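You operate a simulated robot arm through the tools that you are given. There is no shell and no other tool. Be economical: measure what you need, move in short steps, check, and stop when the job is done.

Carry out the task below with a simulated two-armed robot. There is one attempt and no reset: what you move stays moved.

Task
Put the green tip on the cream top away on the top of the steel bench. Then take the blue tip and put it on the yellow block. Then take the yellow tip and put it on top of the yellow bulb. Then fetch the folded blue panel and set it on the bottom shelf of the grey rack. Then put the release bottle on the striped plate. Then put the yellow cloth on the second shelf from the bottom of the grey rack away on the top of the steel bench. Then take the white pad and put it on the second shelf from the bottom of the grey rack. Then open the battery lid. The order counts. Set down upright: release bottle.

Only the result counts: the job must be done as asked and must still hold three seconds after the hand-in. Knocking over, shifting, dropping, spilling or breaking anything else fails it. A push-on lid holds only when it is set on centred and level and pressed home; a screw cap is set on level and turned clockwise until tight. Flat cloth is picked up by pressing the open fingertips on it (5 to 10 N) and closing them slowly along it; thin cloth reads only 2 to 8 mm in the jaws.

Robot
Two 7-joint arms with fingered hands on one trunk, on a base that drives. Base frame: it is fixed to the floor where the robot stands at the start and does not move with it; the origin is under the middle of the robot, x ahead of it, y to its left, z up; the surface under the hand at the start is at about z = 1220. Readings come in mm, rad, newtons and seconds.
The left shoulder is at the start at [200, 135, 1070], the right one opposite. With the tool pointing down near the work surface each hand reaches from about 100 to 960 mm from the robot's upright axis, wherever it stands, measured 20 degrees to its own side. Places, roughly: battery lid [-2200, -2700, 900]; blue tip (3x3x3 cm) [0, 900, 900]; bottom shelf of the grey rack [-1600, 4100, 100]; folded blue panel (6x9x3 cm) [-100, 1400, 900]; green tip (3x3x3 cm) [700, 100, 1200]; release bottle [-2750, 750, 1000]; second shelf of the grey rack [-1600, 4100, 500]; striped plate (12x8x1 cm) [-2200, -2500, 900]; top of the steel bench [100, 1100, 900]; white pad (6x6x5 cm) [-2900, 500, 900]; yellow block (4x4x3 cm) [-2800, 3700, 900]; yellow bulb (4x4x6 cm) [600, -1400, 400]; yellow cloth (8x6x4 cm) [-1800, 4200, 500]; yellow tip (3x3x3 cm) [0, 900, 900]. Payload 4 kg a hand.
The TCP of each hand is the grasp point between the finger pads, 25 mm short of the fingertips. In the tool frame z runs along the fingers and y along their closing line. The gripper opens to 88 mm. The gripper's body begins 29 mm behind the TCP. The gripper is a hand of 4 fingers: y runs from the thumb to the fingers, the wrist lies at [-13, -106, -174] in the tool frame.
Orientation is told as [roll, pitch, yaw] about the base's x, y, z axes, in that order, counted from this pose: with the fingers straight down and the wrist toward the robot, the tool's x, y and z point along [0, 1, 0], [1, 0, 0] and [0, 0, -1] of the base frame.

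Tools
- The arms move only by the tool jog_arm. It takes "left_motion", "right_motion" or both (then of equal length, played together; a hand with none holds still); each is a list of rows, each a list of 6 numbers: the shift along the tool's x, y, z in units of 200 mm (1.0 is 200 mm), then the turn, a rotation vector about the tool's x, y, z in units of 45 degrees (1.0 is 45 degrees). In form: [[x, y, z, rx, ry, rz], ...]. A call has 1 to 20 rows; each row is the pose to reach, as a shift and turn from the pose commanded when the call began, along the tool's axes at that moment. A call with a number of a shift or a turn outside -1 to 1 is refused whole. A row lasts 0.2 s, in which the tool goes at most 50 mm and 0.15 rad; a call with a longer step from one row to the next is refused whole. Where a pose cannot be reached the arm comes as near as it can. A force on the tool above 40 N (or 10 N above the force at the start of the call, whichever is more), or a blocked arm, ends the call early, and 0.2 s more pass. In this call time passes only in rows, and 0.2 s behind the last. The reply holds the time, the measured pose of the TCP, the force on the tool along the base axes, the opening and the grip force, in the units named above and with some noise, with the torque about the TCP (base axes, N m) and any sound that the robot's microphone picked up.
- Cameras (640 x 400 px; columns grow to the right, rows downward): "scene" is now at [118.2, 65.9, 1683.7]; the picture's right is [0.74, -0.67, 0.00], its down [-0.41, -0.45, -0.79] and it looks along [0.53, 0.59, -0.61] (base axes); focal length 232 px, centre (320, 200). "left" rides on the left gripper at [-64, -83, -98] in its tool frame; the picture's right is [-0.62, -0.37, 0.69], its down [0.71, -0.63, 0.30] and it looks along [0.32, 0.68, 0.65] (tool axes); focal length 265 px, centre (320, 200). "right" rides on the right gripper at [64, -83, -98] in its tool frame; the picture's right is [-0.62, 0.37, -0.69], its down [-0.71, -0.63, 0.30] and it looks along [-0.32, 0.68, 0.65] (tool axes); focal length 265 px, centre (320, 200). There is no depth. A picture from a camera that has moved, and an enlarged one, comes with that camera's place and axes in the base frame and with its lens.
- grab_frame(camera): a new picture of that camera. The clock stands still meanwhile.
- slide_trunk(by): slides the trunk up (or, below 0, down) by that many mm; the arms and the scene camera ride with it, the base frame stays. It gives what a move gives, with no picture.
- base_move(legs): drives the robot by 1 to 6 legs, each [ahead, left, turn to the left] in mm, mm and rad, along the robot's own axes; the way and the turn of a leg run together, so that a leg with both is an arc; at most 1500 mm and 3.142 rad a leg. The arms and the cameras ride along, it lands a little off, and it stops where it bumps. It gives what a move gives.
- curl_fingers(index, middle, ring, thumb_bend, thumb_turn, hand): sets how far each is bent, from 0 (flat) to 1 (curled in); at 0.3 the hand is open as for a grip, at 0.7 the pads meet at the TCP. One left out holds its place. A second passes; each finger stops where it meets its share of the squeeze, and holds until it gets a number again. It is the only way to open and close the hand. It gives what a move gives, with no picture; readings hold the bend of each and the force on the fingers (four entries, about 0 where the hand has none), thumb and palm. thumb_turn goes from beside the hand (0) to across from the fingers (1), as for a grip.
- head_to(pan, tilt): turns the head with the scene camera to pan (to the left, within 1.693 rad either way) and tilt (down, from -0.506 to 1.204), counted from straight ahead of the robot. It gives what a move gives.
- close_up(camera, box): a new picture of the part [left, top, right, bottom] of that camera's present view, enlarged. The clock stands still meanwhile.
- close_job(): hands the job in; it is judged then, once.

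Go step by step. Nothing tells you exact positions but the pictures and the camera data: compare them with the known pose of the tool, close in by small moves and look again before you grip or let go. The budget is 217 turns and 212 pictures, counting those below and the enlarged ones. Unless the task says otherwise, let go and move clear before handing in.

The tools are called after "Request:" as name(argument=value, ...) on one line, values as JSON. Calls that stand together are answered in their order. jog_arm: Moves the arms, as the interface text tells. Its arguments: {"type":"object","properties":{"left_motion":{"type":"array","items":{"type":"array","items":{"type":"number"}}},"right_motion":{"type":"array","items":{"type":"array","items":{"type":"number"}}}},"required":[]} The other tools are called the same way: slide_trunk (by) slides the trunk up or down; curl_fingers (index, middle, ring, thumb_bend, thumb_turn, hand) moves the fingers one by one; base_move (legs) drives the base; head_to (pan, tilt) turns the head that bears the scene camera; grab_frame (camera) takes a picture; close_up (camera, box) takes an enlarged picture of a part of a camera's view; close_job () hands the job in.

At the start:

```text
t: 0.0
left_tool_pos: [393.3, 414.7, 1496.3]
left_orientation: [0.0, -0.001, 0.001]
left_force: [0.6, 1.1, -0.1]
left_ft_torque: [-0.01, 0.03, -0.01]
left_finger_gap: 87.6
left_grasp_force: 0.0
left_shape: jaw
left_bend: [0.3, 0.3, 0.3, 0.3, 0.98]
left_finger forces: [0.1, 0.1, 0.1, 0.1, 0.0, 0.0]
right_tool_pos: [552.7, 71.4, 1507.7]
right_orientation: [0.001, 0.001, 0.0]
right_force: [-0.3, 0.0, -0.9]
right_ft_torque: [-0.01, 0.02, 0.0]
right_finger_gap: 87.7
right_grasp_force: 0.0
right_shape: jaw
right_bend: [0.3, 0.3, 0.3, 0.3, 0.98]
right_finger forces: [0.1, 0.0, 0.0, 0.1, 0.0, 0.0]
trunk travel left (down, up): [-675.0, 95.0]
robot x, y, heading: [2.6, 1.2, -0.005]
head pan, tilt: [0.834, 0.656]
```

scene: 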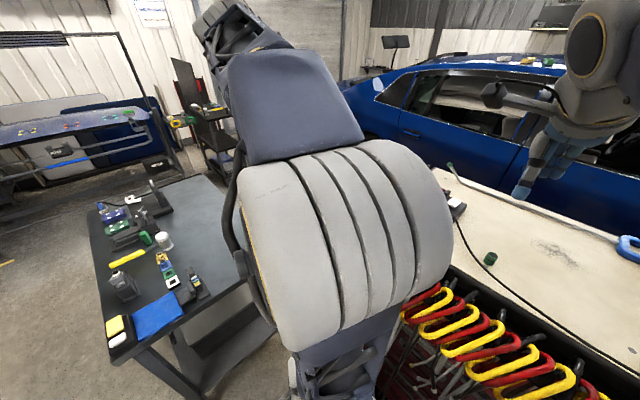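
right: 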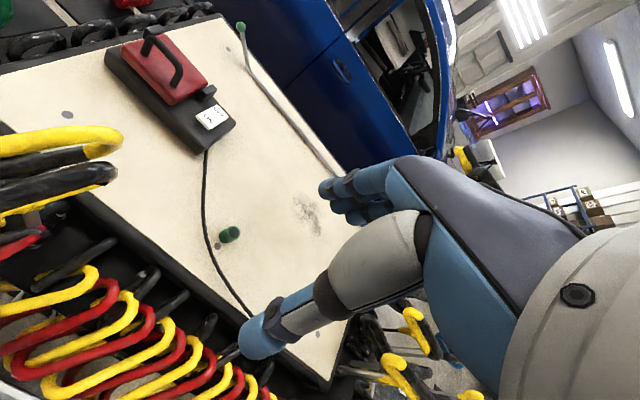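
left: 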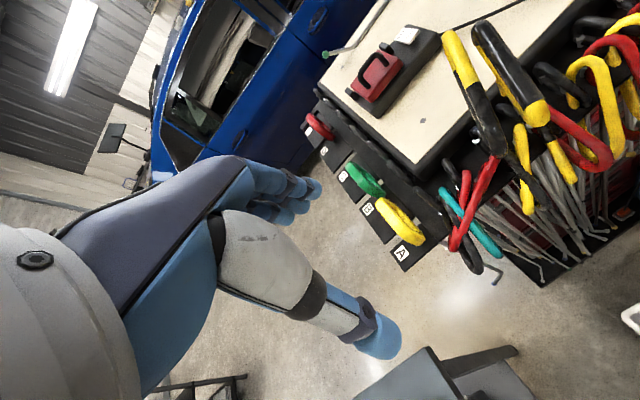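

The green tip shows near [658, 56, 1235] from both the scene and right cameras. I'll look closer at it and at the steel bench before moving.

Request:
close_up(camera="right", box=[180, 190, 280, 280])

Request:
close_up(camera="scene", box=[80, 170, 260, 370])

```text
4.44 times, centred on (230, 235) of right
camera zoom: at [468.8, 134.7, 1605.7], right [0.37, -0.62, 0.69], down [-0.63, -0.71, -0.3], along [0.68, -0.32, -0.65], focal length 1180 px, centre (720, 44)
```

zoom: 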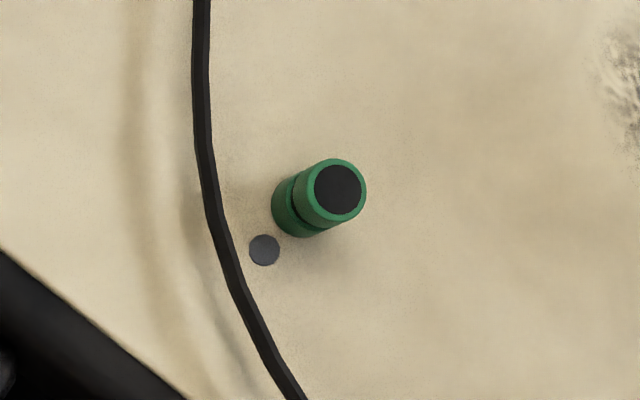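

```text
2.00 times, centred on (170, 270) of scene
camera zoom: at [118.2, 65.9, 1683.7], right [0.74, -0.67, 0.0], down [-0.41, -0.45, -0.79], along [0.53, 0.59, -0.61], focal length 464 px, centre (620, 60)
```

zoom: 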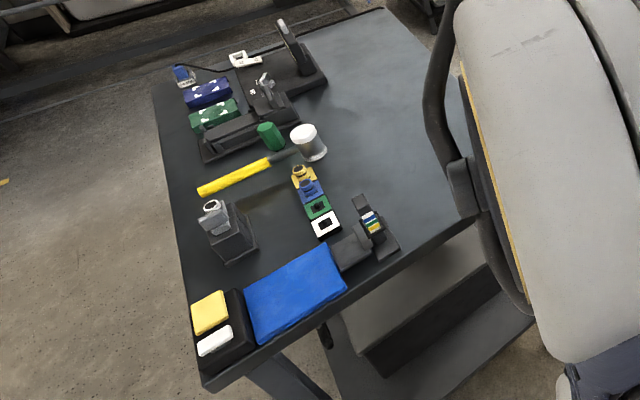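

The green tip stands upright, about 26 mm across, with a cable just beside it; the steel bench has free space near [260, 1140]. I'll bring the right hand above the tip.

Request:
jog_arm(right_motion=[[0, 0.2, 0.05, 0, 0, 0], [-0.05, 0.4, 0.15, 0, 0, 0], [-0.087, 0.516, 0.35, 0, 0, 0], [-0.087, 0.516, 0.58, 0, 0, 0], [-0.087, 0.516, 0.8, 0, 0, 0], [-0.087, 0.516, 0.95, 0, 0, 0]])

Request:
curl_fingers(hand="right", index=0.42, middle=0.42, ring=0.42, thumb_bend=0.42, thumb_turn=1)

Request:
grab_frame(camera="right")

Request:
grab_frame(camera="scene")

```text
t: 1.4
left_tool_pos: [393.3, 414.5, 1495.9]
left_orientation: [-0.001, 0.001, 0.001]
left_force: [-1.0, 0.4, 0.0]
left_ft_torque: [0.0, -0.04, -0.01]
left_finger_gap: 87.4
left_grasp_force: 0.0
left_shape: jaw
left_bend: [0.3, 0.3, 0.3, 0.3, 0.98]
left_finger forces: [0.1, 0.1, 0.0, 0.0, 0.0, 0.0]
right_tool_pos: [653.9, 55.7, 1316.6]
right_orientation: [0.001, 0.001, 0.0]
right_force: [-0.5, -1.2, 0.5]
right_ft_torque: [0.02, -0.04, 0.0]
right_finger_gap: 87.7
right_grasp_force: 0.1
right_shape: jaw
right_bend: [0.3, 0.3, 0.3, 0.3, 0.98]
right_finger forces: [0.0, 0.1, 0.0, 0.1, 0.1, 0.0]
trunk travel left (down, up): [-675.0, 95.0]
robot x, y, heading: [-1.9, -1.1, -0.0]
head pan, tilt: [0.834, 0.656]
```

```text
t: 2.4
left_tool_pos: [393.9, 413.9, 1496.5]
left_orientation: [0.0, -0.002, 0.001]
left_force: [-0.2, 0.3, -0.4]
left_ft_torque: [-0.03, -0.02, -0.05]
left_finger_gap: 87.6
left_grasp_force: 0.0
left_shape: jaw
left_bend: [0.3, 0.3, 0.3, 0.3, 0.98]
left_finger forces: [0.1, 0.0, 0.1, 0.0, 0.0, 0.0]
right_tool_pos: [655.8, 54.9, 1318.6]
right_orientation: [0.0, 0.0, 0.003]
right_force: [0.5, 0.6, 0.4]
right_ft_torque: [0.01, -0.02, 0.01]
right_finger_gap: 59.7
right_grasp_force: 0.2
right_shape: fingers
right_bend: [0.42, 0.42, 0.42, 0.42, 0.99]
right_finger forces: [0.1, 0.1, 0.1, 0.1, 0.0, 0.0]
trunk travel left (down, up): [-675.0, 95.0]
robot x, y, heading: [1.9, -1.6, 0.0]
head pan, tilt: [0.834, 0.656]
```

```text
206 pictures are left
camera right: at [572.0, 118.6, 1416.0], right [0.37, -0.62, 0.69], down [-0.63, -0.71, -0.3], along [0.68, -0.32, -0.65], focal length 265 px, centre (320, 200)
```

right: 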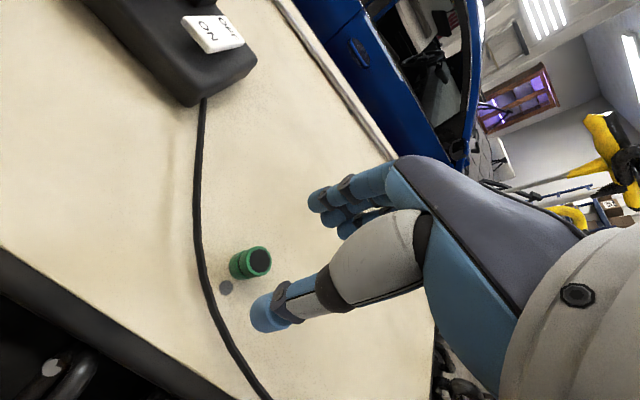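

```text
205 pictures are left
camera scene: at [118.2, 65.9, 1683.7], right [0.74, -0.67, 0.0], down [-0.41, -0.45, -0.79], along [0.53, 0.59, -0.61], focal length 232 px, centre (320, 200)
```

scene: 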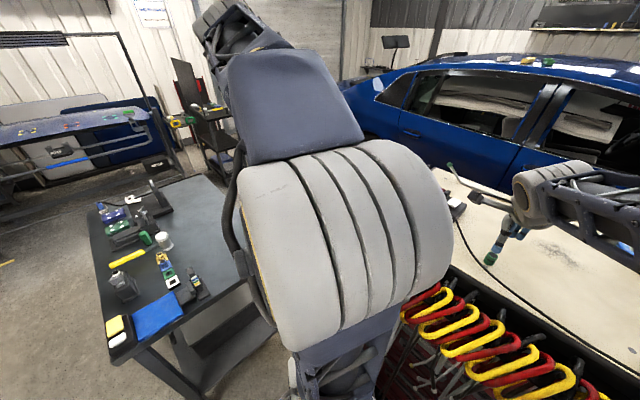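

The tip's top reads [658, 54, 1250], right under the grasp point. I'll go down and close.

Request:
jog_arm(right_motion=[[0, 0.01, 0.15, 0, 0, 0], [0, 0.01, 0.31, 0, 0, 0]])

Request:
grab_frame(camera="right")

Request:
curl_fingers(hand="right", index=0.7, middle=0.7, ring=0.7, thumb_bend=0.7)

Request:
grab_frame(camera="right")

```text
t: 3.0
left_tool_pos: [394.6, 414.1, 1495.9]
left_orientation: [-0.001, 0.0, 0.0]
left_force: [0.2, 0.2, -0.4]
left_ft_torque: [0.0, -0.03, 0.0]
left_finger_gap: 87.6
left_grasp_force: 0.1
left_shape: jaw
left_bend: [0.3, 0.3, 0.3, 0.3, 0.98]
left_finger forces: [0.1, 0.0, 0.0, 0.1, 0.0, 0.1]
right_tool_pos: [655.7, 54.5, 1252.6]
right_orientation: [0.0, 0.001, 0.0]
right_force: [0.0, -0.4, -0.1]
right_ft_torque: [-0.01, -0.01, -0.01]
right_finger_gap: 59.9
right_grasp_force: 0.0
right_shape: fingers
right_bend: [0.42, 0.42, 0.42, 0.42, 0.99]
right_finger forces: [0.0, 0.0, 0.0, 0.1, 0.0, 0.0]
trunk travel left (down, up): [-675.0, 95.0]
robot x, y, heading: [-1.5, 0.5, 0.005]
head pan, tilt: [0.834, 0.656]
```

```text
204 pictures are left
camera right: at [573.9, 117.9, 1350.6], right [0.37, -0.62, 0.69], down [-0.63, -0.71, -0.31], along [0.68, -0.32, -0.65], focal length 265 px, centre (320, 200)
```

right: 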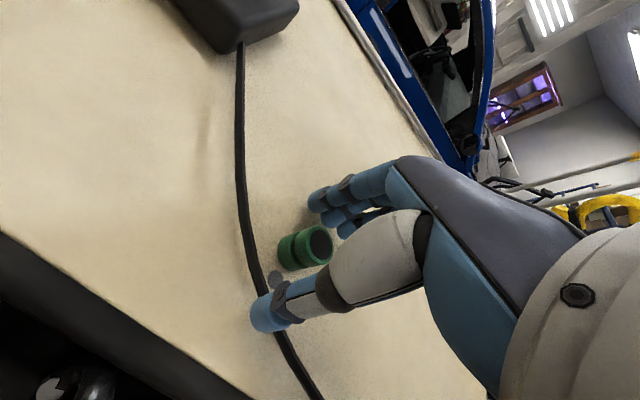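

```text
t: 4.0
left_tool_pos: [393.8, 414.5, 1496.6]
left_orientation: [0.0, 0.0, 0.001]
left_force: [0.5, 0.2, 0.7]
left_ft_torque: [-0.04, -0.02, -0.03]
left_finger_gap: 87.7
left_grasp_force: 0.0
left_shape: jaw
left_bend: [0.3, 0.3, 0.3, 0.3, 0.98]
left_finger forces: [0.1, 0.1, 0.0, 0.1, 0.0, 0.1]
right_tool_pos: [657.3, 53.8, 1253.1]
right_orientation: [0.0, -0.001, -0.001]
right_force: [0.4, 0.4, 0.6]
right_ft_torque: [0.01, -0.01, -0.02]
right_finger_gap: 15.7
right_grasp_force: 6.9
right_shape: fingers
right_bend: [0.64, 0.65, 0.7, 0.61, 1.0]
right_finger forces: [3.5, 3.9, 0.0, 0.0, 7.2, 0.0]
trunk travel left (down, up): [-675.0, 95.0]
robot x, y, heading: [-2.5, -0.3, 0.003]
head pan, tilt: [0.834, 0.656]
```

```text
203 pictures are left
camera right: at [574.1, 117.8, 1350.7], right [0.37, -0.62, 0.69], down [-0.63, -0.71, -0.3], along [0.68, -0.32, -0.65], focal length 265 px, centre (320, 200)
```

right: 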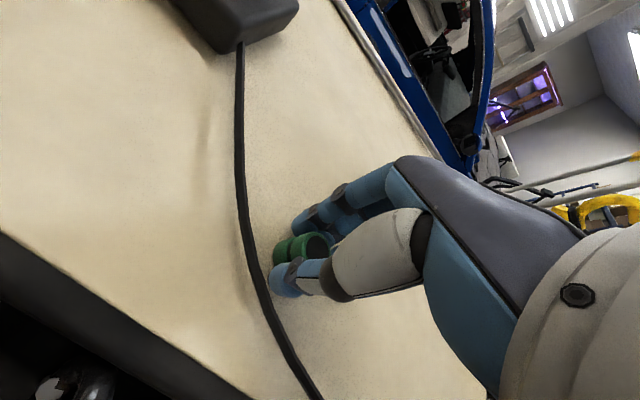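

The hand holds the tip with about 7 N. I'll lift it and look.

Request:
curl_fingers(hand="right", index=0.8, middle=0.8, thumb_bend=0.8)

Request:
jog_arm(right_motion=[[0, 0, -0.2, 0, 0, 0], [0, 0, -0.4, 0, 0, 0], [0, 0, -0.6, 0, 0, 0], [0, 0, -0.8, 0, 0, 0]])

Request:
grab_frame(camera="right")

```text
t: 5.0
left_tool_pos: [393.7, 414.3, 1496.4]
left_orientation: [0.0, 0.0, 0.001]
left_force: [0.0, 0.0, 0.5]
left_ft_torque: [0.01, 0.0, -0.01]
left_finger_gap: 87.4
left_grasp_force: 0.1
left_shape: jaw
left_bend: [0.3, 0.3, 0.3, 0.3, 0.98]
left_finger forces: [0.0, 0.0, 0.1, 0.1, 0.0, 0.1]
right_tool_pos: [657.6, 53.7, 1251.8]
right_orientation: [0.0, 0.001, -0.001]
right_force: [0.9, -0.5, 1.3]
right_ft_torque: [0.0, -0.02, 0.03]
right_finger_gap: 13.7
right_grasp_force: 18.7
right_shape: fingers
right_bend: [0.78, 0.78, 0.7, 0.58, 1.0]
right_finger forces: [10.5, 7.3, 0.0, 0.0, 18.9, 0.0]
trunk travel left (down, up): [-675.0, 95.0]
robot x, y, heading: [-0.6, 1.0, -0.006]
head pan, tilt: [0.834, 0.656]
```

```text
t: 6.0
left_tool_pos: [394.5, 415.4, 1497.1]
left_orientation: [0.001, 0.001, -0.001]
left_force: [0.5, -0.9, -0.4]
left_ft_torque: [0.03, 0.02, 0.02]
left_finger_gap: 87.7
left_grasp_force: 0.1
left_shape: jaw
left_bend: [0.3, 0.3, 0.3, 0.3, 0.98]
left_finger forces: [0.0, 0.0, 0.0, 0.0, 0.0, 0.0]
right_tool_pos: [655.0, 55.4, 1414.4]
right_orientation: [-0.001, -0.001, -0.001]
right_force: [-0.7, 0.0, 0.5]
right_ft_torque: [-0.03, 0.02, 0.03]
right_finger_gap: 13.7
right_grasp_force: 17.8
right_shape: fingers
right_bend: [0.78, 0.78, 0.7, 0.58, 1.0]
right_finger forces: [10.2, 7.0, 0.0, 0.1, 18.9, 0.0]
trunk travel left (down, up): [-675.0, 95.0]
robot x, y, heading: [0.7, 2.7, -0.001]
head pan, tilt: [0.834, 0.656]
```

```text
202 pictures are left
camera right: at [571.6, 119.3, 1511.9], right [0.37, -0.62, 0.69], down [-0.63, -0.71, -0.3], along [0.68, -0.32, -0.65], focal length 265 px, centre (320, 200)
```

right: 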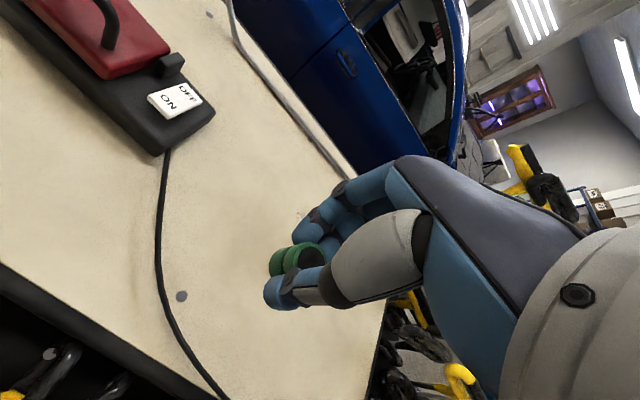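

The green tip is held securely. I'll back off, turn to face the steel bench, approach it and look at it again.

Request:
base_move(legs=[[-150, 0, 0], [0, 0, 1.571]])

Request:
head_to(pan=0.0, tilt=0.75)

Request:
grab_frame(camera="scene")

```text
t: 11.1
left_tool_pos: [-542.4, 419.6, 1495.3]
left_orientation: [0.0, 0.0, 1.509]
left_force: [0.2, -1.5, 0.0]
left_ft_torque: [0.01, 0.01, -0.01]
left_finger_gap: 87.8
left_grasp_force: 0.0
left_shape: jaw
left_bend: [0.3, 0.3, 0.3, 0.3, 0.98]
left_finger forces: [0.0, 0.0, 0.0, 0.1, 0.0, 0.0]
right_tool_pos: [-168.3, 657.2, 1413.6]
right_orientation: [-0.001, 0.001, 1.509]
right_force: [0.3, -0.1, -0.6]
right_ft_torque: [-0.01, 0.0, 0.03]
right_finger_gap: 12.3
right_grasp_force: 17.8
right_shape: fingers
right_bend: [0.79, 0.78, 0.7, 0.58, 1.0]
right_finger forces: [9.8, 8.1, 0.1, 0.0, 17.8, 0.0]
trunk travel left (down, up): [-675.0, 95.0]
robot x, y, heading: [-155.1, 0.4, 1.511]
head pan, tilt: [0.834, 0.656]
```

```text
t: 12.2
left_tool_pos: [-543.0, 419.2, 1496.6]
left_orientation: [0.001, 0.0, 1.508]
left_force: [-0.6, -0.1, 0.2]
left_ft_torque: [0.03, 0.0, 0.01]
left_finger_gap: 87.7
left_grasp_force: 0.1
left_shape: jaw
left_bend: [0.3, 0.3, 0.3, 0.3, 0.98]
left_finger forces: [0.0, 0.0, 0.0, 0.0, 0.0, 0.0]
right_tool_pos: [-167.7, 657.2, 1414.0]
right_orientation: [0.0, 0.001, 1.509]
right_force: [-0.5, -1.2, 0.1]
right_ft_torque: [-0.02, 0.01, 0.0]
right_finger_gap: 12.3
right_grasp_force: 18.1
right_shape: fingers
right_bend: [0.79, 0.78, 0.7, 0.58, 1.0]
right_finger forces: [9.8, 8.0, 0.0, 0.0, 17.9, 0.0]
trunk travel left (down, up): [-675.0, 95.0]
robot x, y, heading: [-153.1, 0.5, 1.505]
head pan, tilt: [0.0, 0.75]
```

```text
201 pictures are left
camera scene: at [-145.0, 144.8, 1675.7], right [1.0, -0.06, 0.0], down [-0.04, -0.68, -0.73], along [0.04, 0.73, -0.68], focal length 232 px, centre (320, 200)
```

scene: 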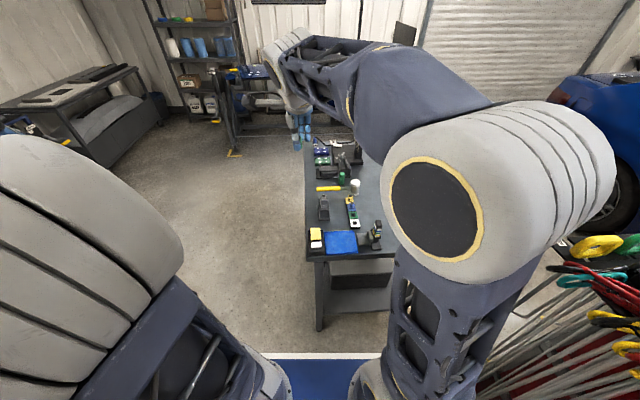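

I'm about 650 mm from the bench front. I'll look down at my own base to see how far it reaches before driving closer.

Request:
head_to(pan=0.0, tilt=1.2)

Request:
grab_frame(camera="scene")

```text
t: 13.1
left_tool_pos: [-542.5, 417.7, 1495.8]
left_orientation: [0.0, -0.001, 1.51]
left_force: [-0.1, -1.0, -0.1]
left_ft_torque: [-0.02, 0.03, -0.03]
left_finger_gap: 87.8
left_grasp_force: 0.0
left_shape: jaw
left_bend: [0.3, 0.3, 0.3, 0.3, 0.98]
left_finger forces: [0.1, 0.0, 0.0, 0.0, 0.0, 0.1]
right_tool_pos: [-168.0, 656.5, 1413.1]
right_orientation: [0.0, -0.001, 1.511]
right_force: [-0.6, -0.3, -1.2]
right_ft_torque: [0.01, -0.02, 0.01]
right_finger_gap: 12.2
right_grasp_force: 17.1
right_shape: fingers
right_bend: [0.79, 0.78, 0.7, 0.58, 1.0]
right_finger forces: [9.8, 8.1, 0.1, 0.1, 17.9, 0.1]
trunk travel left (down, up): [-675.0, 95.0]
robot x, y, heading: [-153.6, 0.2, 1.509]
head pan, tilt: [0.0, 1.201]
```

```text
200 pictures are left
camera scene: at [-146.6, 118.0, 1644.1], right [1.0, -0.06, 0.0], down [-0.06, -0.93, -0.36], along [0.02, 0.36, -0.93], focal length 232 px, centre (320, 200)
```

scene: 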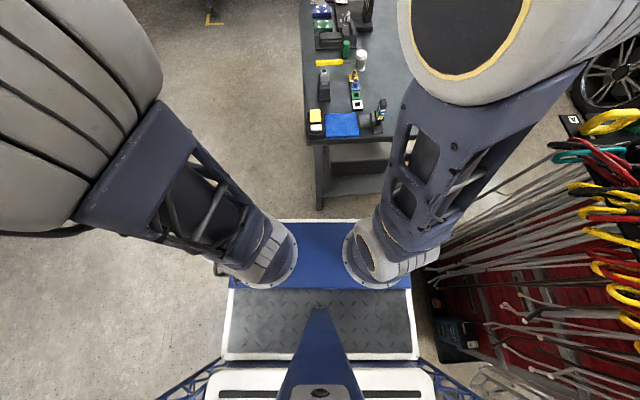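

The carriage reaches about 300 mm ahead, so stopping at y≈200 leaves clearance to the bench. I'll drive there, tidy the heading, and lower the trunk.

Request:
base_move(legs=[[200, 0, 0.06], [0, -65, 0]])

Request:
head_to(pan=0.0, tilt=0.9)

Request:
grab_frame(camera="scene")

Request:
grab_frame(camera="right")

```text
t: 15.3
left_tool_pos: [-497.7, 591.7, 1495.4]
left_orientation: [0.001, 0.0, 1.571]
left_force: [-0.5, -0.1, 0.2]
left_ft_torque: [0.02, -0.01, 0.03]
left_finger_gap: 87.4
left_grasp_force: 0.1
left_shape: jaw
left_bend: [0.3, 0.3, 0.3, 0.3, 0.98]
left_finger forces: [0.0, 0.0, 0.1, 0.0, 0.0, 0.0]
right_tool_pos: [-137.2, 851.2, 1414.3]
right_orientation: [-0.001, -0.001, 1.568]
right_force: [-0.2, -0.1, 0.5]
right_ft_torque: [-0.03, 0.01, 0.01]
right_finger_gap: 12.5
right_grasp_force: 17.8
right_shape: fingers
right_bend: [0.79, 0.78, 0.7, 0.58, 1.0]
right_finger forces: [9.7, 8.1, 0.1, 0.1, 17.8, 0.0]
trunk travel left (down, up): [-675.0, 95.0]
robot x, y, heading: [-86.8, 197.9, 1.57]
head pan, tilt: [0.0, 1.201]
```

```text
t: 16.1
left_tool_pos: [-497.4, 591.7, 1495.2]
left_orientation: [0.0, -0.001, 1.571]
left_force: [-0.2, 0.3, -0.1]
left_ft_torque: [-0.01, -0.01, -0.03]
left_finger_gap: 87.6
left_grasp_force: 0.1
left_shape: jaw
left_bend: [0.3, 0.3, 0.3, 0.3, 0.98]
left_finger forces: [0.1, 0.0, 0.1, 0.0, 0.0, 0.0]
right_tool_pos: [-138.2, 852.1, 1414.3]
right_orientation: [0.0, -0.001, 1.569]
right_force: [0.0, 0.7, -0.5]
right_ft_torque: [0.0, 0.01, 0.01]
right_finger_gap: 12.2
right_grasp_force: 18.1
right_shape: fingers
right_bend: [0.79, 0.78, 0.7, 0.58, 1.0]
right_finger forces: [9.9, 8.1, 0.0, 0.0, 17.8, 0.0]
trunk travel left (down, up): [-675.0, 95.0]
robot x, y, heading: [-83.9, 196.1, 1.573]
head pan, tilt: [0.0, 0.901]
```

```text
199 pictures are left
camera scene: at [-83.2, 334.6, 1663.8], right [1.0, 0.0, 0.0], down [0.0, -0.78, -0.62], along [0.0, 0.62, -0.78], focal length 232 px, centre (320, 200)
```

scene: 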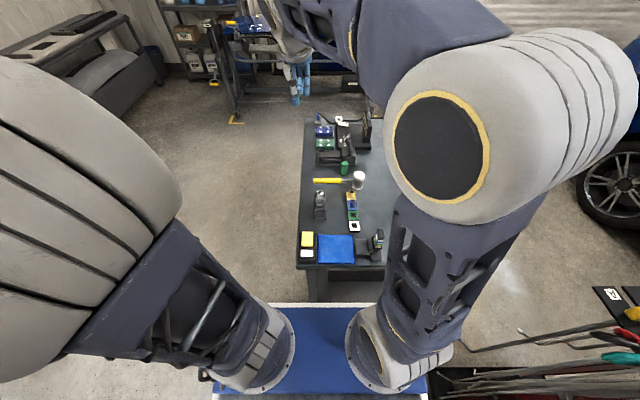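

```text
198 pictures are left
camera right: at [-201.7, 768.4, 1511.5], right [0.62, 0.37, 0.69], down [0.71, -0.63, -0.3], along [0.32, 0.68, -0.65], focal length 265 px, centre (320, 200)
```

right: 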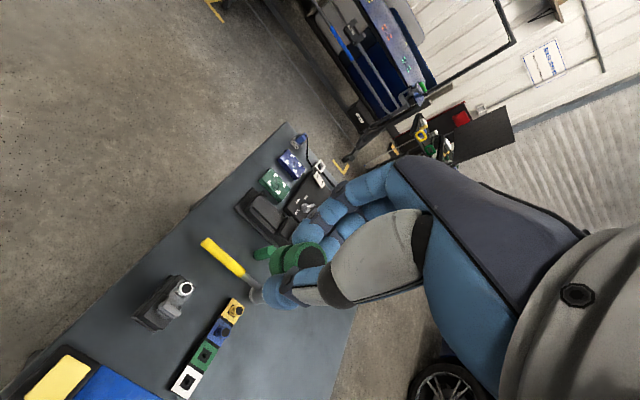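

The bench's free right side is clear of the hand. I'll move the right hand over to about x=200, then lower the trunk.

Request:
jog_arm(right_motion=[[-0.23, 0, 0, 0, 0, 0], [-0.46, 0, 0, 0, 0, 0], [-0.69, 0, 0, 0, 0, 0], [-0.9, 0, 0, 0, 0, 0]])

Request:
jog_arm(right_motion=[[-0.23, 0, 0, 0, 0, 0], [-0.46, 0, 0, 0, 0, 0], [-0.69, 0.05, 0, 0, 0, 0], [-0.85, 0.1, 0, 0, 0, 0]])

Request:
slide_trunk(by=-300)

Request:
grab_frame(camera="scene")

Request:
grab_frame(camera="right")

```text
t: 17.1
left_tool_pos: [-497.9, 592.1, 1495.7]
left_orientation: [0.0, -0.001, 1.571]
left_force: [0.4, 0.2, 0.1]
left_ft_torque: [-0.03, -0.02, -0.02]
left_finger_gap: 87.4
left_grasp_force: 0.1
left_shape: jaw
left_bend: [0.3, 0.3, 0.3, 0.3, 0.98]
left_finger forces: [0.0, 0.0, 0.1, 0.0, 0.0, 0.1]
right_tool_pos: [44.4, 850.3, 1412.8]
right_orientation: [0.0, 0.0, 1.572]
right_force: [1.2, 0.5, 0.7]
right_ft_torque: [0.04, -0.05, 0.0]
right_finger_gap: 12.1
right_grasp_force: 17.7
right_shape: fingers
right_bend: [0.79, 0.78, 0.7, 0.58, 1.0]
right_finger forces: [9.8, 8.2, 0.0, 0.0, 17.7, 0.1]
trunk travel left (down, up): [-675.0, 95.0]
robot x, y, heading: [-80.5, 197.7, 1.566]
head pan, tilt: [0.0, 0.901]
```

```text
t: 18.1
left_tool_pos: [-498.0, 591.1, 1495.8]
left_orientation: [0.001, 0.001, 1.57]
left_force: [0.0, -0.2, 0.8]
left_ft_torque: [0.04, 0.02, -0.01]
left_finger_gap: 87.4
left_grasp_force: 0.0
left_shape: jaw
left_bend: [0.3, 0.3, 0.3, 0.3, 0.98]
left_finger forces: [0.0, 0.0, 0.2, 0.0, 0.0, 0.0]
right_tool_pos: [210.8, 872.4, 1413.6]
right_orientation: [0.0, 0.001, 1.571]
right_force: [0.3, 0.3, 0.4]
right_ft_torque: [-0.01, 0.0, -0.03]
right_finger_gap: 12.1
right_grasp_force: 17.4
right_shape: fingers
right_bend: [0.79, 0.78, 0.7, 0.58, 1.0]
right_finger forces: [9.8, 8.3, 0.1, 0.0, 17.6, 0.1]
trunk travel left (down, up): [-675.0, 95.0]
robot x, y, heading: [-82.6, 195.4, 1.568]
head pan, tilt: [0.0, 0.901]
```

```text
t: 21.1
left_tool_pos: [-497.4, 591.6, 1195.9]
left_orientation: [0.001, 0.0, 1.572]
left_force: [0.0, 0.1, -0.6]
left_ft_torque: [-0.04, -0.01, 0.01]
left_finger_gap: 87.6
left_grasp_force: 0.0
left_shape: jaw
left_bend: [0.3, 0.3, 0.3, 0.3, 0.98]
left_finger forces: [0.1, 0.0, 0.0, 0.0, 0.0, 0.0]
right_tool_pos: [209.4, 871.9, 1113.0]
right_orientation: [-0.001, 0.0, 1.569]
right_force: [0.9, -0.2, -0.3]
right_ft_torque: [-0.03, -0.01, -0.01]
right_finger_gap: 12.0
right_grasp_force: 18.0
right_shape: fingers
right_bend: [0.79, 0.78, 0.7, 0.58, 1.0]
right_finger forces: [9.8, 8.3, 0.1, 0.1, 17.6, 0.1]
trunk travel left (down, up): [-375.0, 395.0]
robot x, y, heading: [-78.3, 195.7, 1.575]
head pan, tilt: [0.0, 0.901]
```

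```text
197 pictures are left
camera scene: at [-83.2, 334.7, 1363.9], right [1.0, 0.0, 0.0], down [0.0, -0.78, -0.62], along [0.0, 0.62, -0.78], focal length 232 px, centre (320, 200)
```

scene: 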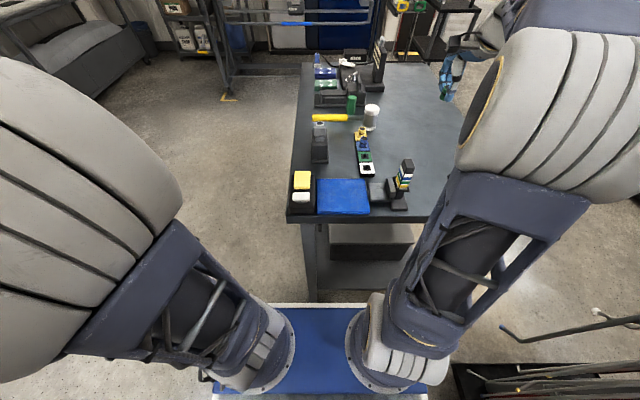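

```text
196 pictures are left
camera right: at [146.2, 788.4, 1211.3], right [0.62, 0.37, 0.69], down [0.71, -0.63, -0.3], along [0.33, 0.68, -0.65], focal length 265 px, centre (320, 200)
```

right: 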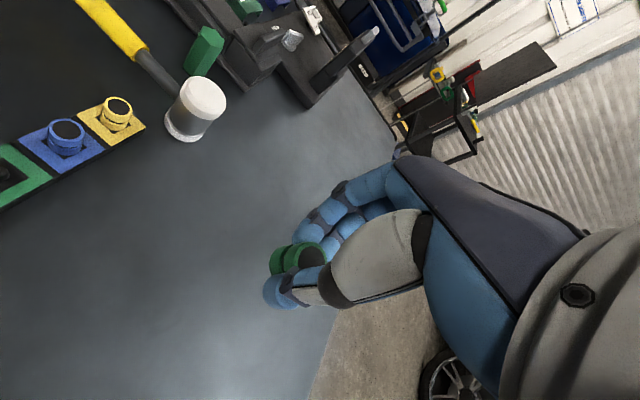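

The area below the green tip is empty and well inside the bench edge (x≈430). I'll lower to just above the surface.

Request:
jog_arm(right_motion=[[0, 0, 0.22, 0, 0, 0], [0, 0, 0.44, 0, 0, 0], [0, 0, 0.65, 0, 0, 0], [0, 0, 0.79, 0, 0, 0]])

Request:
grab_frame(camera="right")

```text
t: 22.1
left_tool_pos: [-497.3, 590.7, 1197.2]
left_orientation: [0.001, 0.0, 1.572]
left_force: [1.1, -0.2, -0.1]
left_ft_torque: [0.04, 0.01, 0.01]
left_finger_gap: 87.6
left_grasp_force: 0.0
left_shape: jaw
left_bend: [0.3, 0.3, 0.3, 0.3, 0.98]
left_finger forces: [0.1, 0.2, 0.1, 0.0, 0.0, 0.0]
right_tool_pos: [209.5, 871.4, 956.1]
right_orientation: [-0.001, 0.0, 1.568]
right_force: [1.0, 0.2, -0.1]
right_ft_torque: [0.0, -0.01, 0.03]
right_finger_gap: 12.1
right_grasp_force: 17.7
right_shape: fingers
right_bend: [0.79, 0.78, 0.7, 0.58, 1.0]
right_finger forces: [9.7, 8.5, 0.0, 0.0, 17.4, 0.1]
trunk travel left (down, up): [-375.0, 395.0]
robot x, y, heading: [-82.3, 199.4, 1.57]
head pan, tilt: [0.0, 0.901]
```

```text
195 pictures are left
camera right: at [146.7, 787.4, 1053.9], right [0.62, 0.37, 0.69], down [0.71, -0.63, -0.3], along [0.33, 0.68, -0.65], focal length 265 px, centre (320, 200)
```

right: 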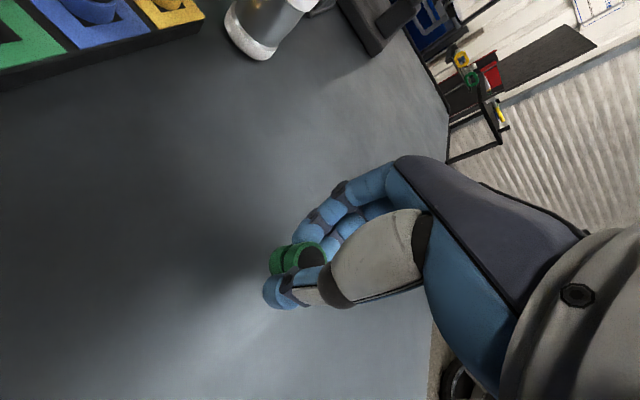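

The hand is about 20 mm above the surface. I'll lower slowly, watching the force.

Request:
jog_arm(right_motion=[[0, 0, 0.03, 0, 0, 0], [0, 0, 0.06, 0, 0, 0], [0, 0, 0.09, 0, 0, 0]])

Request:
grab_frame(camera="right")

```text
t: 22.9
left_tool_pos: [-496.3, 590.1, 1196.6]
left_orientation: [0.001, 0.0, 1.57]
left_force: [-0.4, 0.2, -0.2]
left_ft_torque: [0.0, 0.02, 0.02]
left_finger_gap: 87.9
left_grasp_force: 0.1
left_shape: jaw
left_bend: [0.3, 0.3, 0.3, 0.3, 0.98]
left_finger forces: [0.0, 0.1, 0.0, 0.0, 0.0, 0.0]
right_tool_pos: [209.4, 871.6, 937.0]
right_orientation: [0.0, 0.001, 1.571]
right_force: [0.0, 0.0, -1.3]
right_ft_torque: [0.02, -0.02, 0.02]
right_finger_gap: 12.0
right_grasp_force: 17.1
right_shape: fingers
right_bend: [0.79, 0.78, 0.7, 0.58, 1.0]
right_finger forces: [9.7, 8.5, 0.1, 0.0, 17.4, 0.0]
trunk travel left (down, up): [-375.0, 395.0]
robot x, y, heading: [-81.5, 197.3, 1.568]
head pan, tilt: [0.0, 0.901]
```

```text
194 pictures are left
camera right: at [146.5, 788.2, 1035.4], right [0.62, 0.37, 0.69], down [0.71, -0.63, -0.3], along [0.32, 0.68, -0.65], focal length 265 px, centre (320, 200)
```

right: 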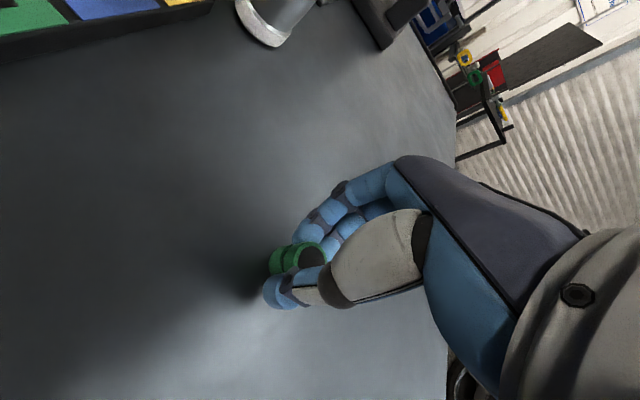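

Request:
jog_arm(right_motion=[[0, 0, 0.01, 0, 0, 0], [0, 0, 0.02, 0, 0, 0], [0, 0, 0.03, 0, 0, 0]])

Request:
close_up(camera="right", box=[220, 200, 380, 340])

```text
t: 23.7
left_tool_pos: [-497.7, 592.1, 1196.6]
left_orientation: [0.0, 0.0, 1.571]
left_force: [-0.1, 0.1, -0.5]
left_ft_torque: [-0.01, 0.01, 0.03]
left_finger_gap: 87.6
left_grasp_force: 0.1
left_shape: jaw
left_bend: [0.3, 0.3, 0.3, 0.3, 0.98]
left_finger forces: [0.1, 0.0, 0.0, 0.0, 0.0, 0.0]
right_tool_pos: [211.1, 870.8, 932.1]
right_orientation: [-0.002, -0.003, 1.569]
right_force: [1.5, 0.8, 5.7]
right_ft_torque: [-0.13, 0.06, 0.01]
right_finger_gap: 11.6
right_grasp_force: 19.2
right_shape: fingers
right_bend: [0.79, 0.79, 0.7, 0.58, 1.0]
right_finger forces: [10.3, 9.2, 0.1, 0.0, 18.4, 0.0]
trunk travel left (down, up): [-375.0, 395.0]
robot x, y, heading: [-83.2, 197.9, 1.571]
head pan, tilt: [0.0, 0.901]
```

```text
2.86 times, centred on (300, 270) of right
camera zoom: at [146.4, 787.7, 1029.4], right [0.62, 0.37, 0.69], down [0.71, -0.63, -0.3], along [0.33, 0.68, -0.65], focal length 758 px, centre (377, 0)
```

zoom: 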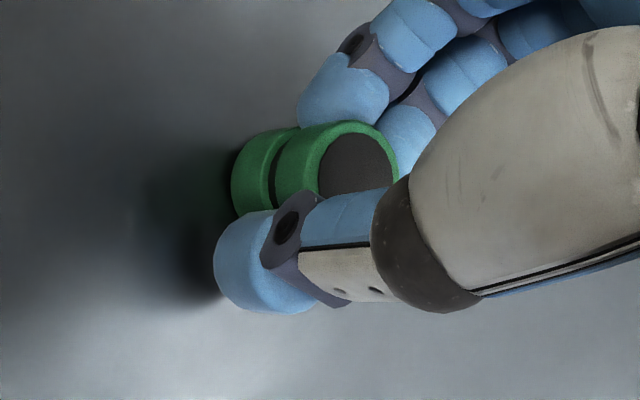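

Contact at 5.7 N puts the bench top at z≈900. I'll let go, lift clear, and look.

Request:
curl_fingers(hand="right", index=0.45, middle=0.45, ring=0.45, thumb_bend=0.4)

Request:
jog_arm(right_motion=[[0, 0, -0.1, 0, 0, 0], [0, 0, -0.3, 0, 0, 0], [0, 0, -0.5, 0, 0, 0], [0, 0, -0.7, 0, 0, 0]])

Request:
grab_frame(camera="right")

```text
t: 24.7
left_tool_pos: [-497.8, 591.3, 1196.6]
left_orientation: [0.0, 0.0, 1.571]
left_force: [-0.5, -0.4, 0.7]
left_ft_torque: [0.04, 0.0, 0.0]
left_finger_gap: 87.5
left_grasp_force: 0.0
left_shape: jaw
left_bend: [0.3, 0.3, 0.3, 0.3, 0.98]
left_finger forces: [0.0, 0.1, 0.1, 0.0, 0.0, 0.0]
right_tool_pos: [210.5, 871.3, 929.8]
right_orientation: [-0.001, 0.0, 1.57]
right_force: [0.4, -0.1, 0.5]
right_ft_torque: [-0.04, 0.0, 0.03]
right_finger_gap: 57.4
right_grasp_force: 0.2
right_shape: fingers
right_bend: [0.45, 0.45, 0.45, 0.4, 0.99]
right_finger forces: [0.0, 0.0, 0.0, 0.0, 0.0, 0.0]
trunk travel left (down, up): [-375.0, 395.0]
robot x, y, heading: [-84.0, 198.2, 1.568]
head pan, tilt: [0.0, 0.901]
```

```text
t: 25.7
left_tool_pos: [-498.1, 592.2, 1196.2]
left_orientation: [0.001, 0.002, 1.571]
left_force: [-1.0, 0.3, -0.3]
left_ft_torque: [0.01, -0.06, 0.01]
left_finger_gap: 87.7
left_grasp_force: 0.0
left_shape: jaw
left_bend: [0.3, 0.3, 0.3, 0.3, 0.98]
left_finger forces: [0.1, 0.0, 0.1, 0.0, 0.0, 0.0]
right_tool_pos: [208.5, 872.1, 1072.9]
right_orientation: [0.0, 0.0, 1.57]
right_force: [-0.3, 1.0, -0.6]
right_ft_torque: [0.0, -0.01, 0.0]
right_finger_gap: 57.7
right_grasp_force: 0.2
right_shape: fingers
right_bend: [0.45, 0.45, 0.45, 0.4, 0.99]
right_finger forces: [0.0, 0.0, 0.0, 0.0, 0.1, 0.0]
trunk travel left (down, up): [-375.0, 395.0]
robot x, y, heading: [-82.1, 200.5, 1.572]
head pan, tilt: [0.0, 0.901]
```

```text
192 pictures are left
camera right: at [145.5, 788.4, 1170.9], right [0.62, 0.37, 0.69], down [0.71, -0.63, -0.3], along [0.33, 0.68, -0.65], focal length 265 px, centre (320, 200)
```

right: 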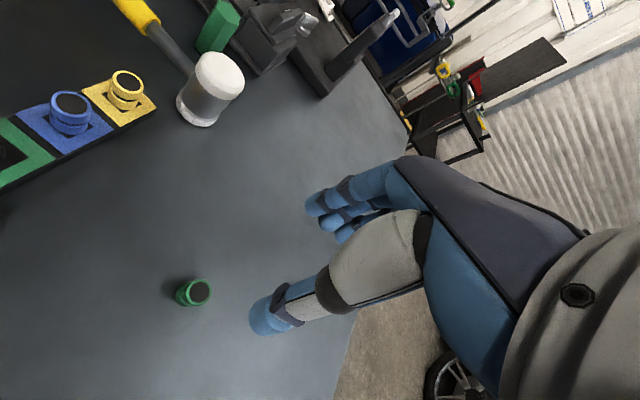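

The green tip stands on the bench. The blue tip is about [46, 899] in its socket block with the yellow tip 46 mm behind it, so I'll turn the hand 90° to close along x and avoid the yellow one.

Request:
jog_arm(right_motion=[[0.1, 0.02, 0, 0, 0, -0.16], [0.25, 0.04, 0, 0, 0, -0.33], [0.4, 0.06, 0, 0, 0, -0.5], [0.55, 0.08, 0, 0, 0, -0.67], [0.7, 0.1, 0, 0, 0, -0.84], [0.82, 0.105, 0, 0, 0, -1.0]])

Request:
jog_arm(right_motion=[[0, 0, 0, 0, 0, -0.16], [0, 0, 0, 0, 0, -0.33], [0, 0, 0, 0, 0, -0.5], [0, 0, 0, 0, 0, -0.67], [0, 0, 0, 0, 0, -0.84], [0, 0, 0, 0, 0, -1.0]])

Request:
grab_frame(camera="right")

Request:
grab_frame(camera="scene")

```text
t: 27.1
left_tool_pos: [-497.4, 591.3, 1196.5]
left_orientation: [0.0, 0.0, 1.57]
left_force: [-0.9, 0.5, 0.6]
left_ft_torque: [-0.01, -0.01, 0.01]
left_finger_gap: 87.4
left_grasp_force: 0.1
left_shape: jaw
left_bend: [0.3, 0.3, 0.3, 0.3, 0.98]
left_finger forces: [0.0, 0.0, 0.1, 0.0, 0.1, 0.1]
right_tool_pos: [46.5, 892.0, 1070.0]
right_orientation: [-0.001, 0.001, 2.357]
right_force: [0.2, 0.9, 0.0]
right_ft_torque: [-0.01, -0.02, 0.02]
right_finger_gap: 57.7
right_grasp_force: 0.1
right_shape: fingers
right_bend: [0.45, 0.45, 0.45, 0.4, 0.99]
right_finger forces: [0.1, 0.0, 0.1, 0.0, 0.1, 0.0]
trunk travel left (down, up): [-375.0, 395.0]
robot x, y, heading: [-83.2, 195.4, 1.568]
head pan, tilt: [0.0, 0.901]
```

```text
t: 28.5
left_tool_pos: [-497.3, 591.5, 1196.9]
left_orientation: [0.0, 0.001, 1.57]
left_force: [-0.1, -0.5, -0.8]
left_ft_torque: [-0.01, -0.02, 0.01]
left_finger_gap: 87.5
left_grasp_force: 0.1
left_shape: jaw
left_bend: [0.3, 0.3, 0.3, 0.3, 0.98]
left_finger forces: [0.0, 0.1, 0.0, 0.0, 0.0, 0.0]
right_tool_pos: [46.5, 892.0, 1072.6]
right_orientation: [0.001, 0.0, -3.139]
right_force: [0.4, -0.3, 0.2]
right_ft_torque: [-0.02, -0.01, 0.05]
right_finger_gap: 57.4
right_grasp_force: 0.1
right_shape: fingers
right_bend: [0.45, 0.45, 0.45, 0.4, 0.99]
right_finger forces: [0.0, 0.0, 0.0, 0.0, 0.0, 0.1]
trunk travel left (down, up): [-375.0, 395.0]
robot x, y, heading: [-84.7, 197.0, 1.57]
head pan, tilt: [0.0, 0.901]
```

```text
191 pictures are left
camera right: at [129.7, 828.0, 1170.0], right [-0.37, 0.62, 0.69], down [0.63, 0.72, -0.3], along [-0.68, 0.32, -0.65], focal length 265 px, centre (320, 200)
```

right: 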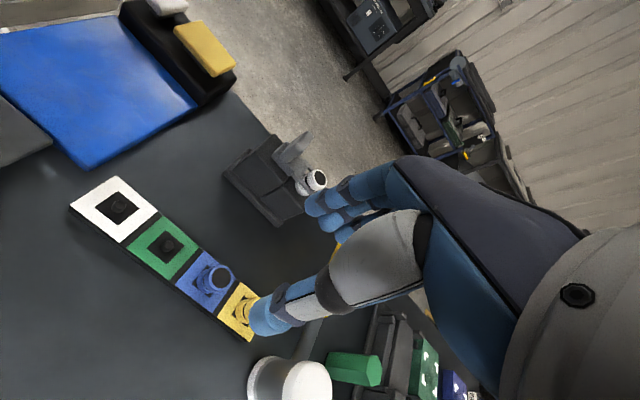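

```text
190 pictures are left
camera scene: at [-83.2, 334.6, 1363.8], right [1.0, 0.0, 0.0], down [0.0, -0.78, -0.62], along [0.0, 0.62, -0.78], focal length 232 px, centre (320, 200)
```

scene: 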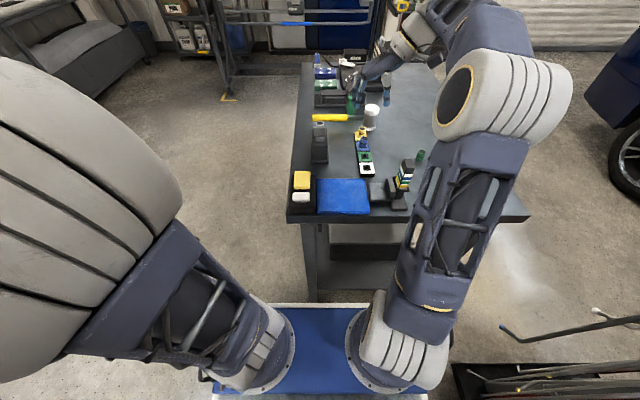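

The hand turned fine. I'll take a close-up of the blue tip to fix its height and position.

Request:
close_up(camera="right", box=[160, 220, 290, 350])

Request:
close_up(camera="scene", box=[330, 110, 430, 190])

```text
3.08 times, centred on (225, 285) of right
camera zoom: at [129.7, 828.0, 1170.0], right [-0.37, 0.62, 0.69], down [0.63, 0.72, -0.3], along [-0.68, 0.32, -0.65], focal length 817 px, centre (612, -62)
```

zoom: 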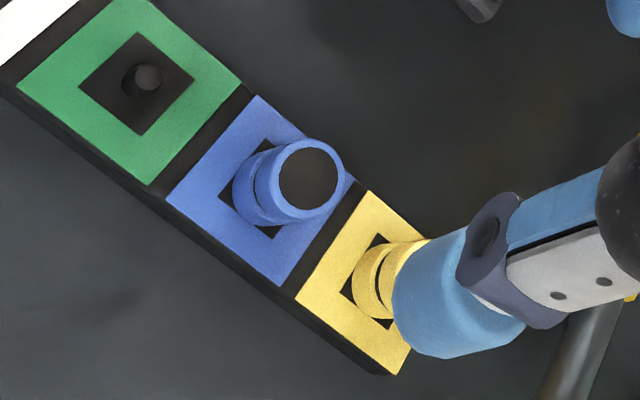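

```text
5.00 times, centred on (380, 150) of scene
camera zoom: at [-83.2, 334.6, 1363.8], right [1.0, 0.0, 0.0], down [0.0, -0.78, -0.62], along [0.0, 0.62, -0.78], focal length 1161 px, centre (20, 450)
```

zoom: 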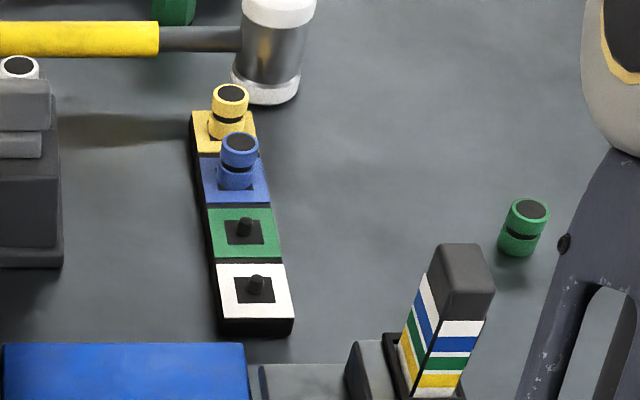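

Triangulated: blue tip top at [46.7, 898, 938.5], yellow tip at about [47, 955]. I'll descend over the blue tip and grip.

Request:
jog_arm(right_motion=[[-0.015, 0, 0.2, 0, 0, 0], [-0.015, 0, 0.4, 0, 0, 0], [-0.015, 0, 0.55, 0, 0, 0]])

Request:
grab_frame(camera="right")

```text
t: 29.3
left_tool_pos: [-496.6, 591.2, 1196.1]
left_orientation: [-0.001, -0.001, 1.572]
left_force: [-0.2, 0.1, -0.4]
left_ft_torque: [0.0, -0.04, 0.0]
left_finger_gap: 87.5
left_grasp_force: 0.1
left_shape: jaw
left_bend: [0.3, 0.3, 0.3, 0.3, 0.98]
left_finger forces: [0.0, 0.0, 0.1, 0.0, 0.0, 0.0]
right_tool_pos: [45.1, 895.5, 957.7]
right_orientation: [0.001, -0.001, 3.14]
right_force: [-0.9, 0.0, -0.7]
right_ft_torque: [-0.03, 0.04, 0.0]
right_finger_gap: 57.4
right_grasp_force: 0.1
right_shape: fingers
right_bend: [0.45, 0.45, 0.45, 0.4, 0.99]
right_finger forces: [0.1, 0.1, 0.0, 0.0, 0.0, 0.1]
trunk travel left (down, up): [-375.0, 395.0]
robot x, y, heading: [-83.0, 199.4, 1.574]
head pan, tilt: [0.0, 0.901]
```

```text
187 pictures are left
camera right: at [128.9, 831.5, 1055.4], right [-0.37, 0.62, 0.69], down [0.63, 0.71, -0.3], along [-0.68, 0.33, -0.65], focal length 265 px, centre (320, 200)
```

right: 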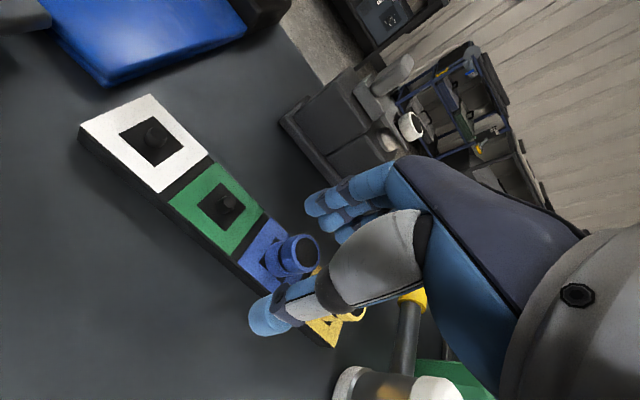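

The blue tip is between thumb and fingers. I'll lower the last 14 mm and close.

Request:
jog_arm(right_motion=[[0, 0, 0.04, 0, 0, 0], [0, 0, 0.075, 0, 0, 0]])

Request:
curl_fingers(hand="right", index=0.7, middle=0.7, ring=0.45, thumb_bend=0.7)

Request:
close_up(camera="right", box=[220, 180, 400, 360])

```text
t: 29.9
left_tool_pos: [-496.7, 590.7, 1195.6]
left_orientation: [-0.002, 0.0, 1.572]
left_force: [0.6, -0.9, -0.7]
left_ft_torque: [0.01, -0.03, -0.01]
left_finger_gap: 87.5
left_grasp_force: 0.0
left_shape: jaw
left_bend: [0.3, 0.3, 0.3, 0.3, 0.98]
left_finger forces: [0.0, 0.1, 0.0, 0.0, 0.0, 0.1]
right_tool_pos: [46.0, 896.5, 943.9]
right_orientation: [0.0, 0.001, 3.142]
right_force: [0.5, 0.0, -0.1]
right_ft_torque: [-0.01, -0.01, 0.01]
right_finger_gap: 57.3
right_grasp_force: 0.1
right_shape: fingers
right_bend: [0.45, 0.45, 0.45, 0.4, 0.99]
right_finger forces: [0.0, 0.0, 0.0, 0.1, 0.0, 0.0]
trunk travel left (down, up): [-375.0, 395.0]
robot x, y, heading: [-85.3, 195.4, 1.569]
head pan, tilt: [0.0, 0.901]
```

```text
t: 30.9
left_tool_pos: [-497.7, 591.5, 1196.5]
left_orientation: [0.0, 0.001, 1.571]
left_force: [0.1, -0.7, -0.4]
left_ft_torque: [-0.02, -0.03, -0.01]
left_finger_gap: 87.3
left_grasp_force: 0.0
left_shape: jaw
left_bend: [0.3, 0.3, 0.3, 0.3, 0.98]
left_finger forces: [0.0, 0.1, 0.0, 0.0, 0.0, 0.0]
right_tool_pos: [45.0, 896.1, 945.1]
right_orientation: [0.0, 0.0, 3.142]
right_force: [-9.1, -0.9, 5.9]
right_ft_torque: [0.07, 0.36, 0.15]
right_finger_gap: 15.1
right_grasp_force: 11.1
right_shape: fingers
right_bend: [0.63, 0.61, 0.45, 0.63, 1.0]
right_finger forces: [5.1, 10.9, 0.0, 0.0, 5.2, 0.0]
trunk travel left (down, up): [-375.0, 395.0]
robot x, y, heading: [-83.0, 197.8, 1.569]
head pan, tilt: [0.0, 0.901]
```

```text
2.22 times, centred on (310, 270) of right
camera zoom: at [129.4, 831.0, 1043.3], right [-0.37, 0.62, 0.69], down [0.63, 0.71, -0.3], along [-0.68, 0.32, -0.65], focal length 590 px, centre (342, 44)
```

zoom: 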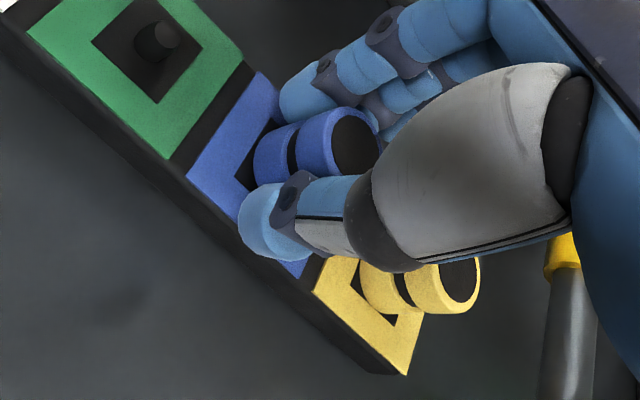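

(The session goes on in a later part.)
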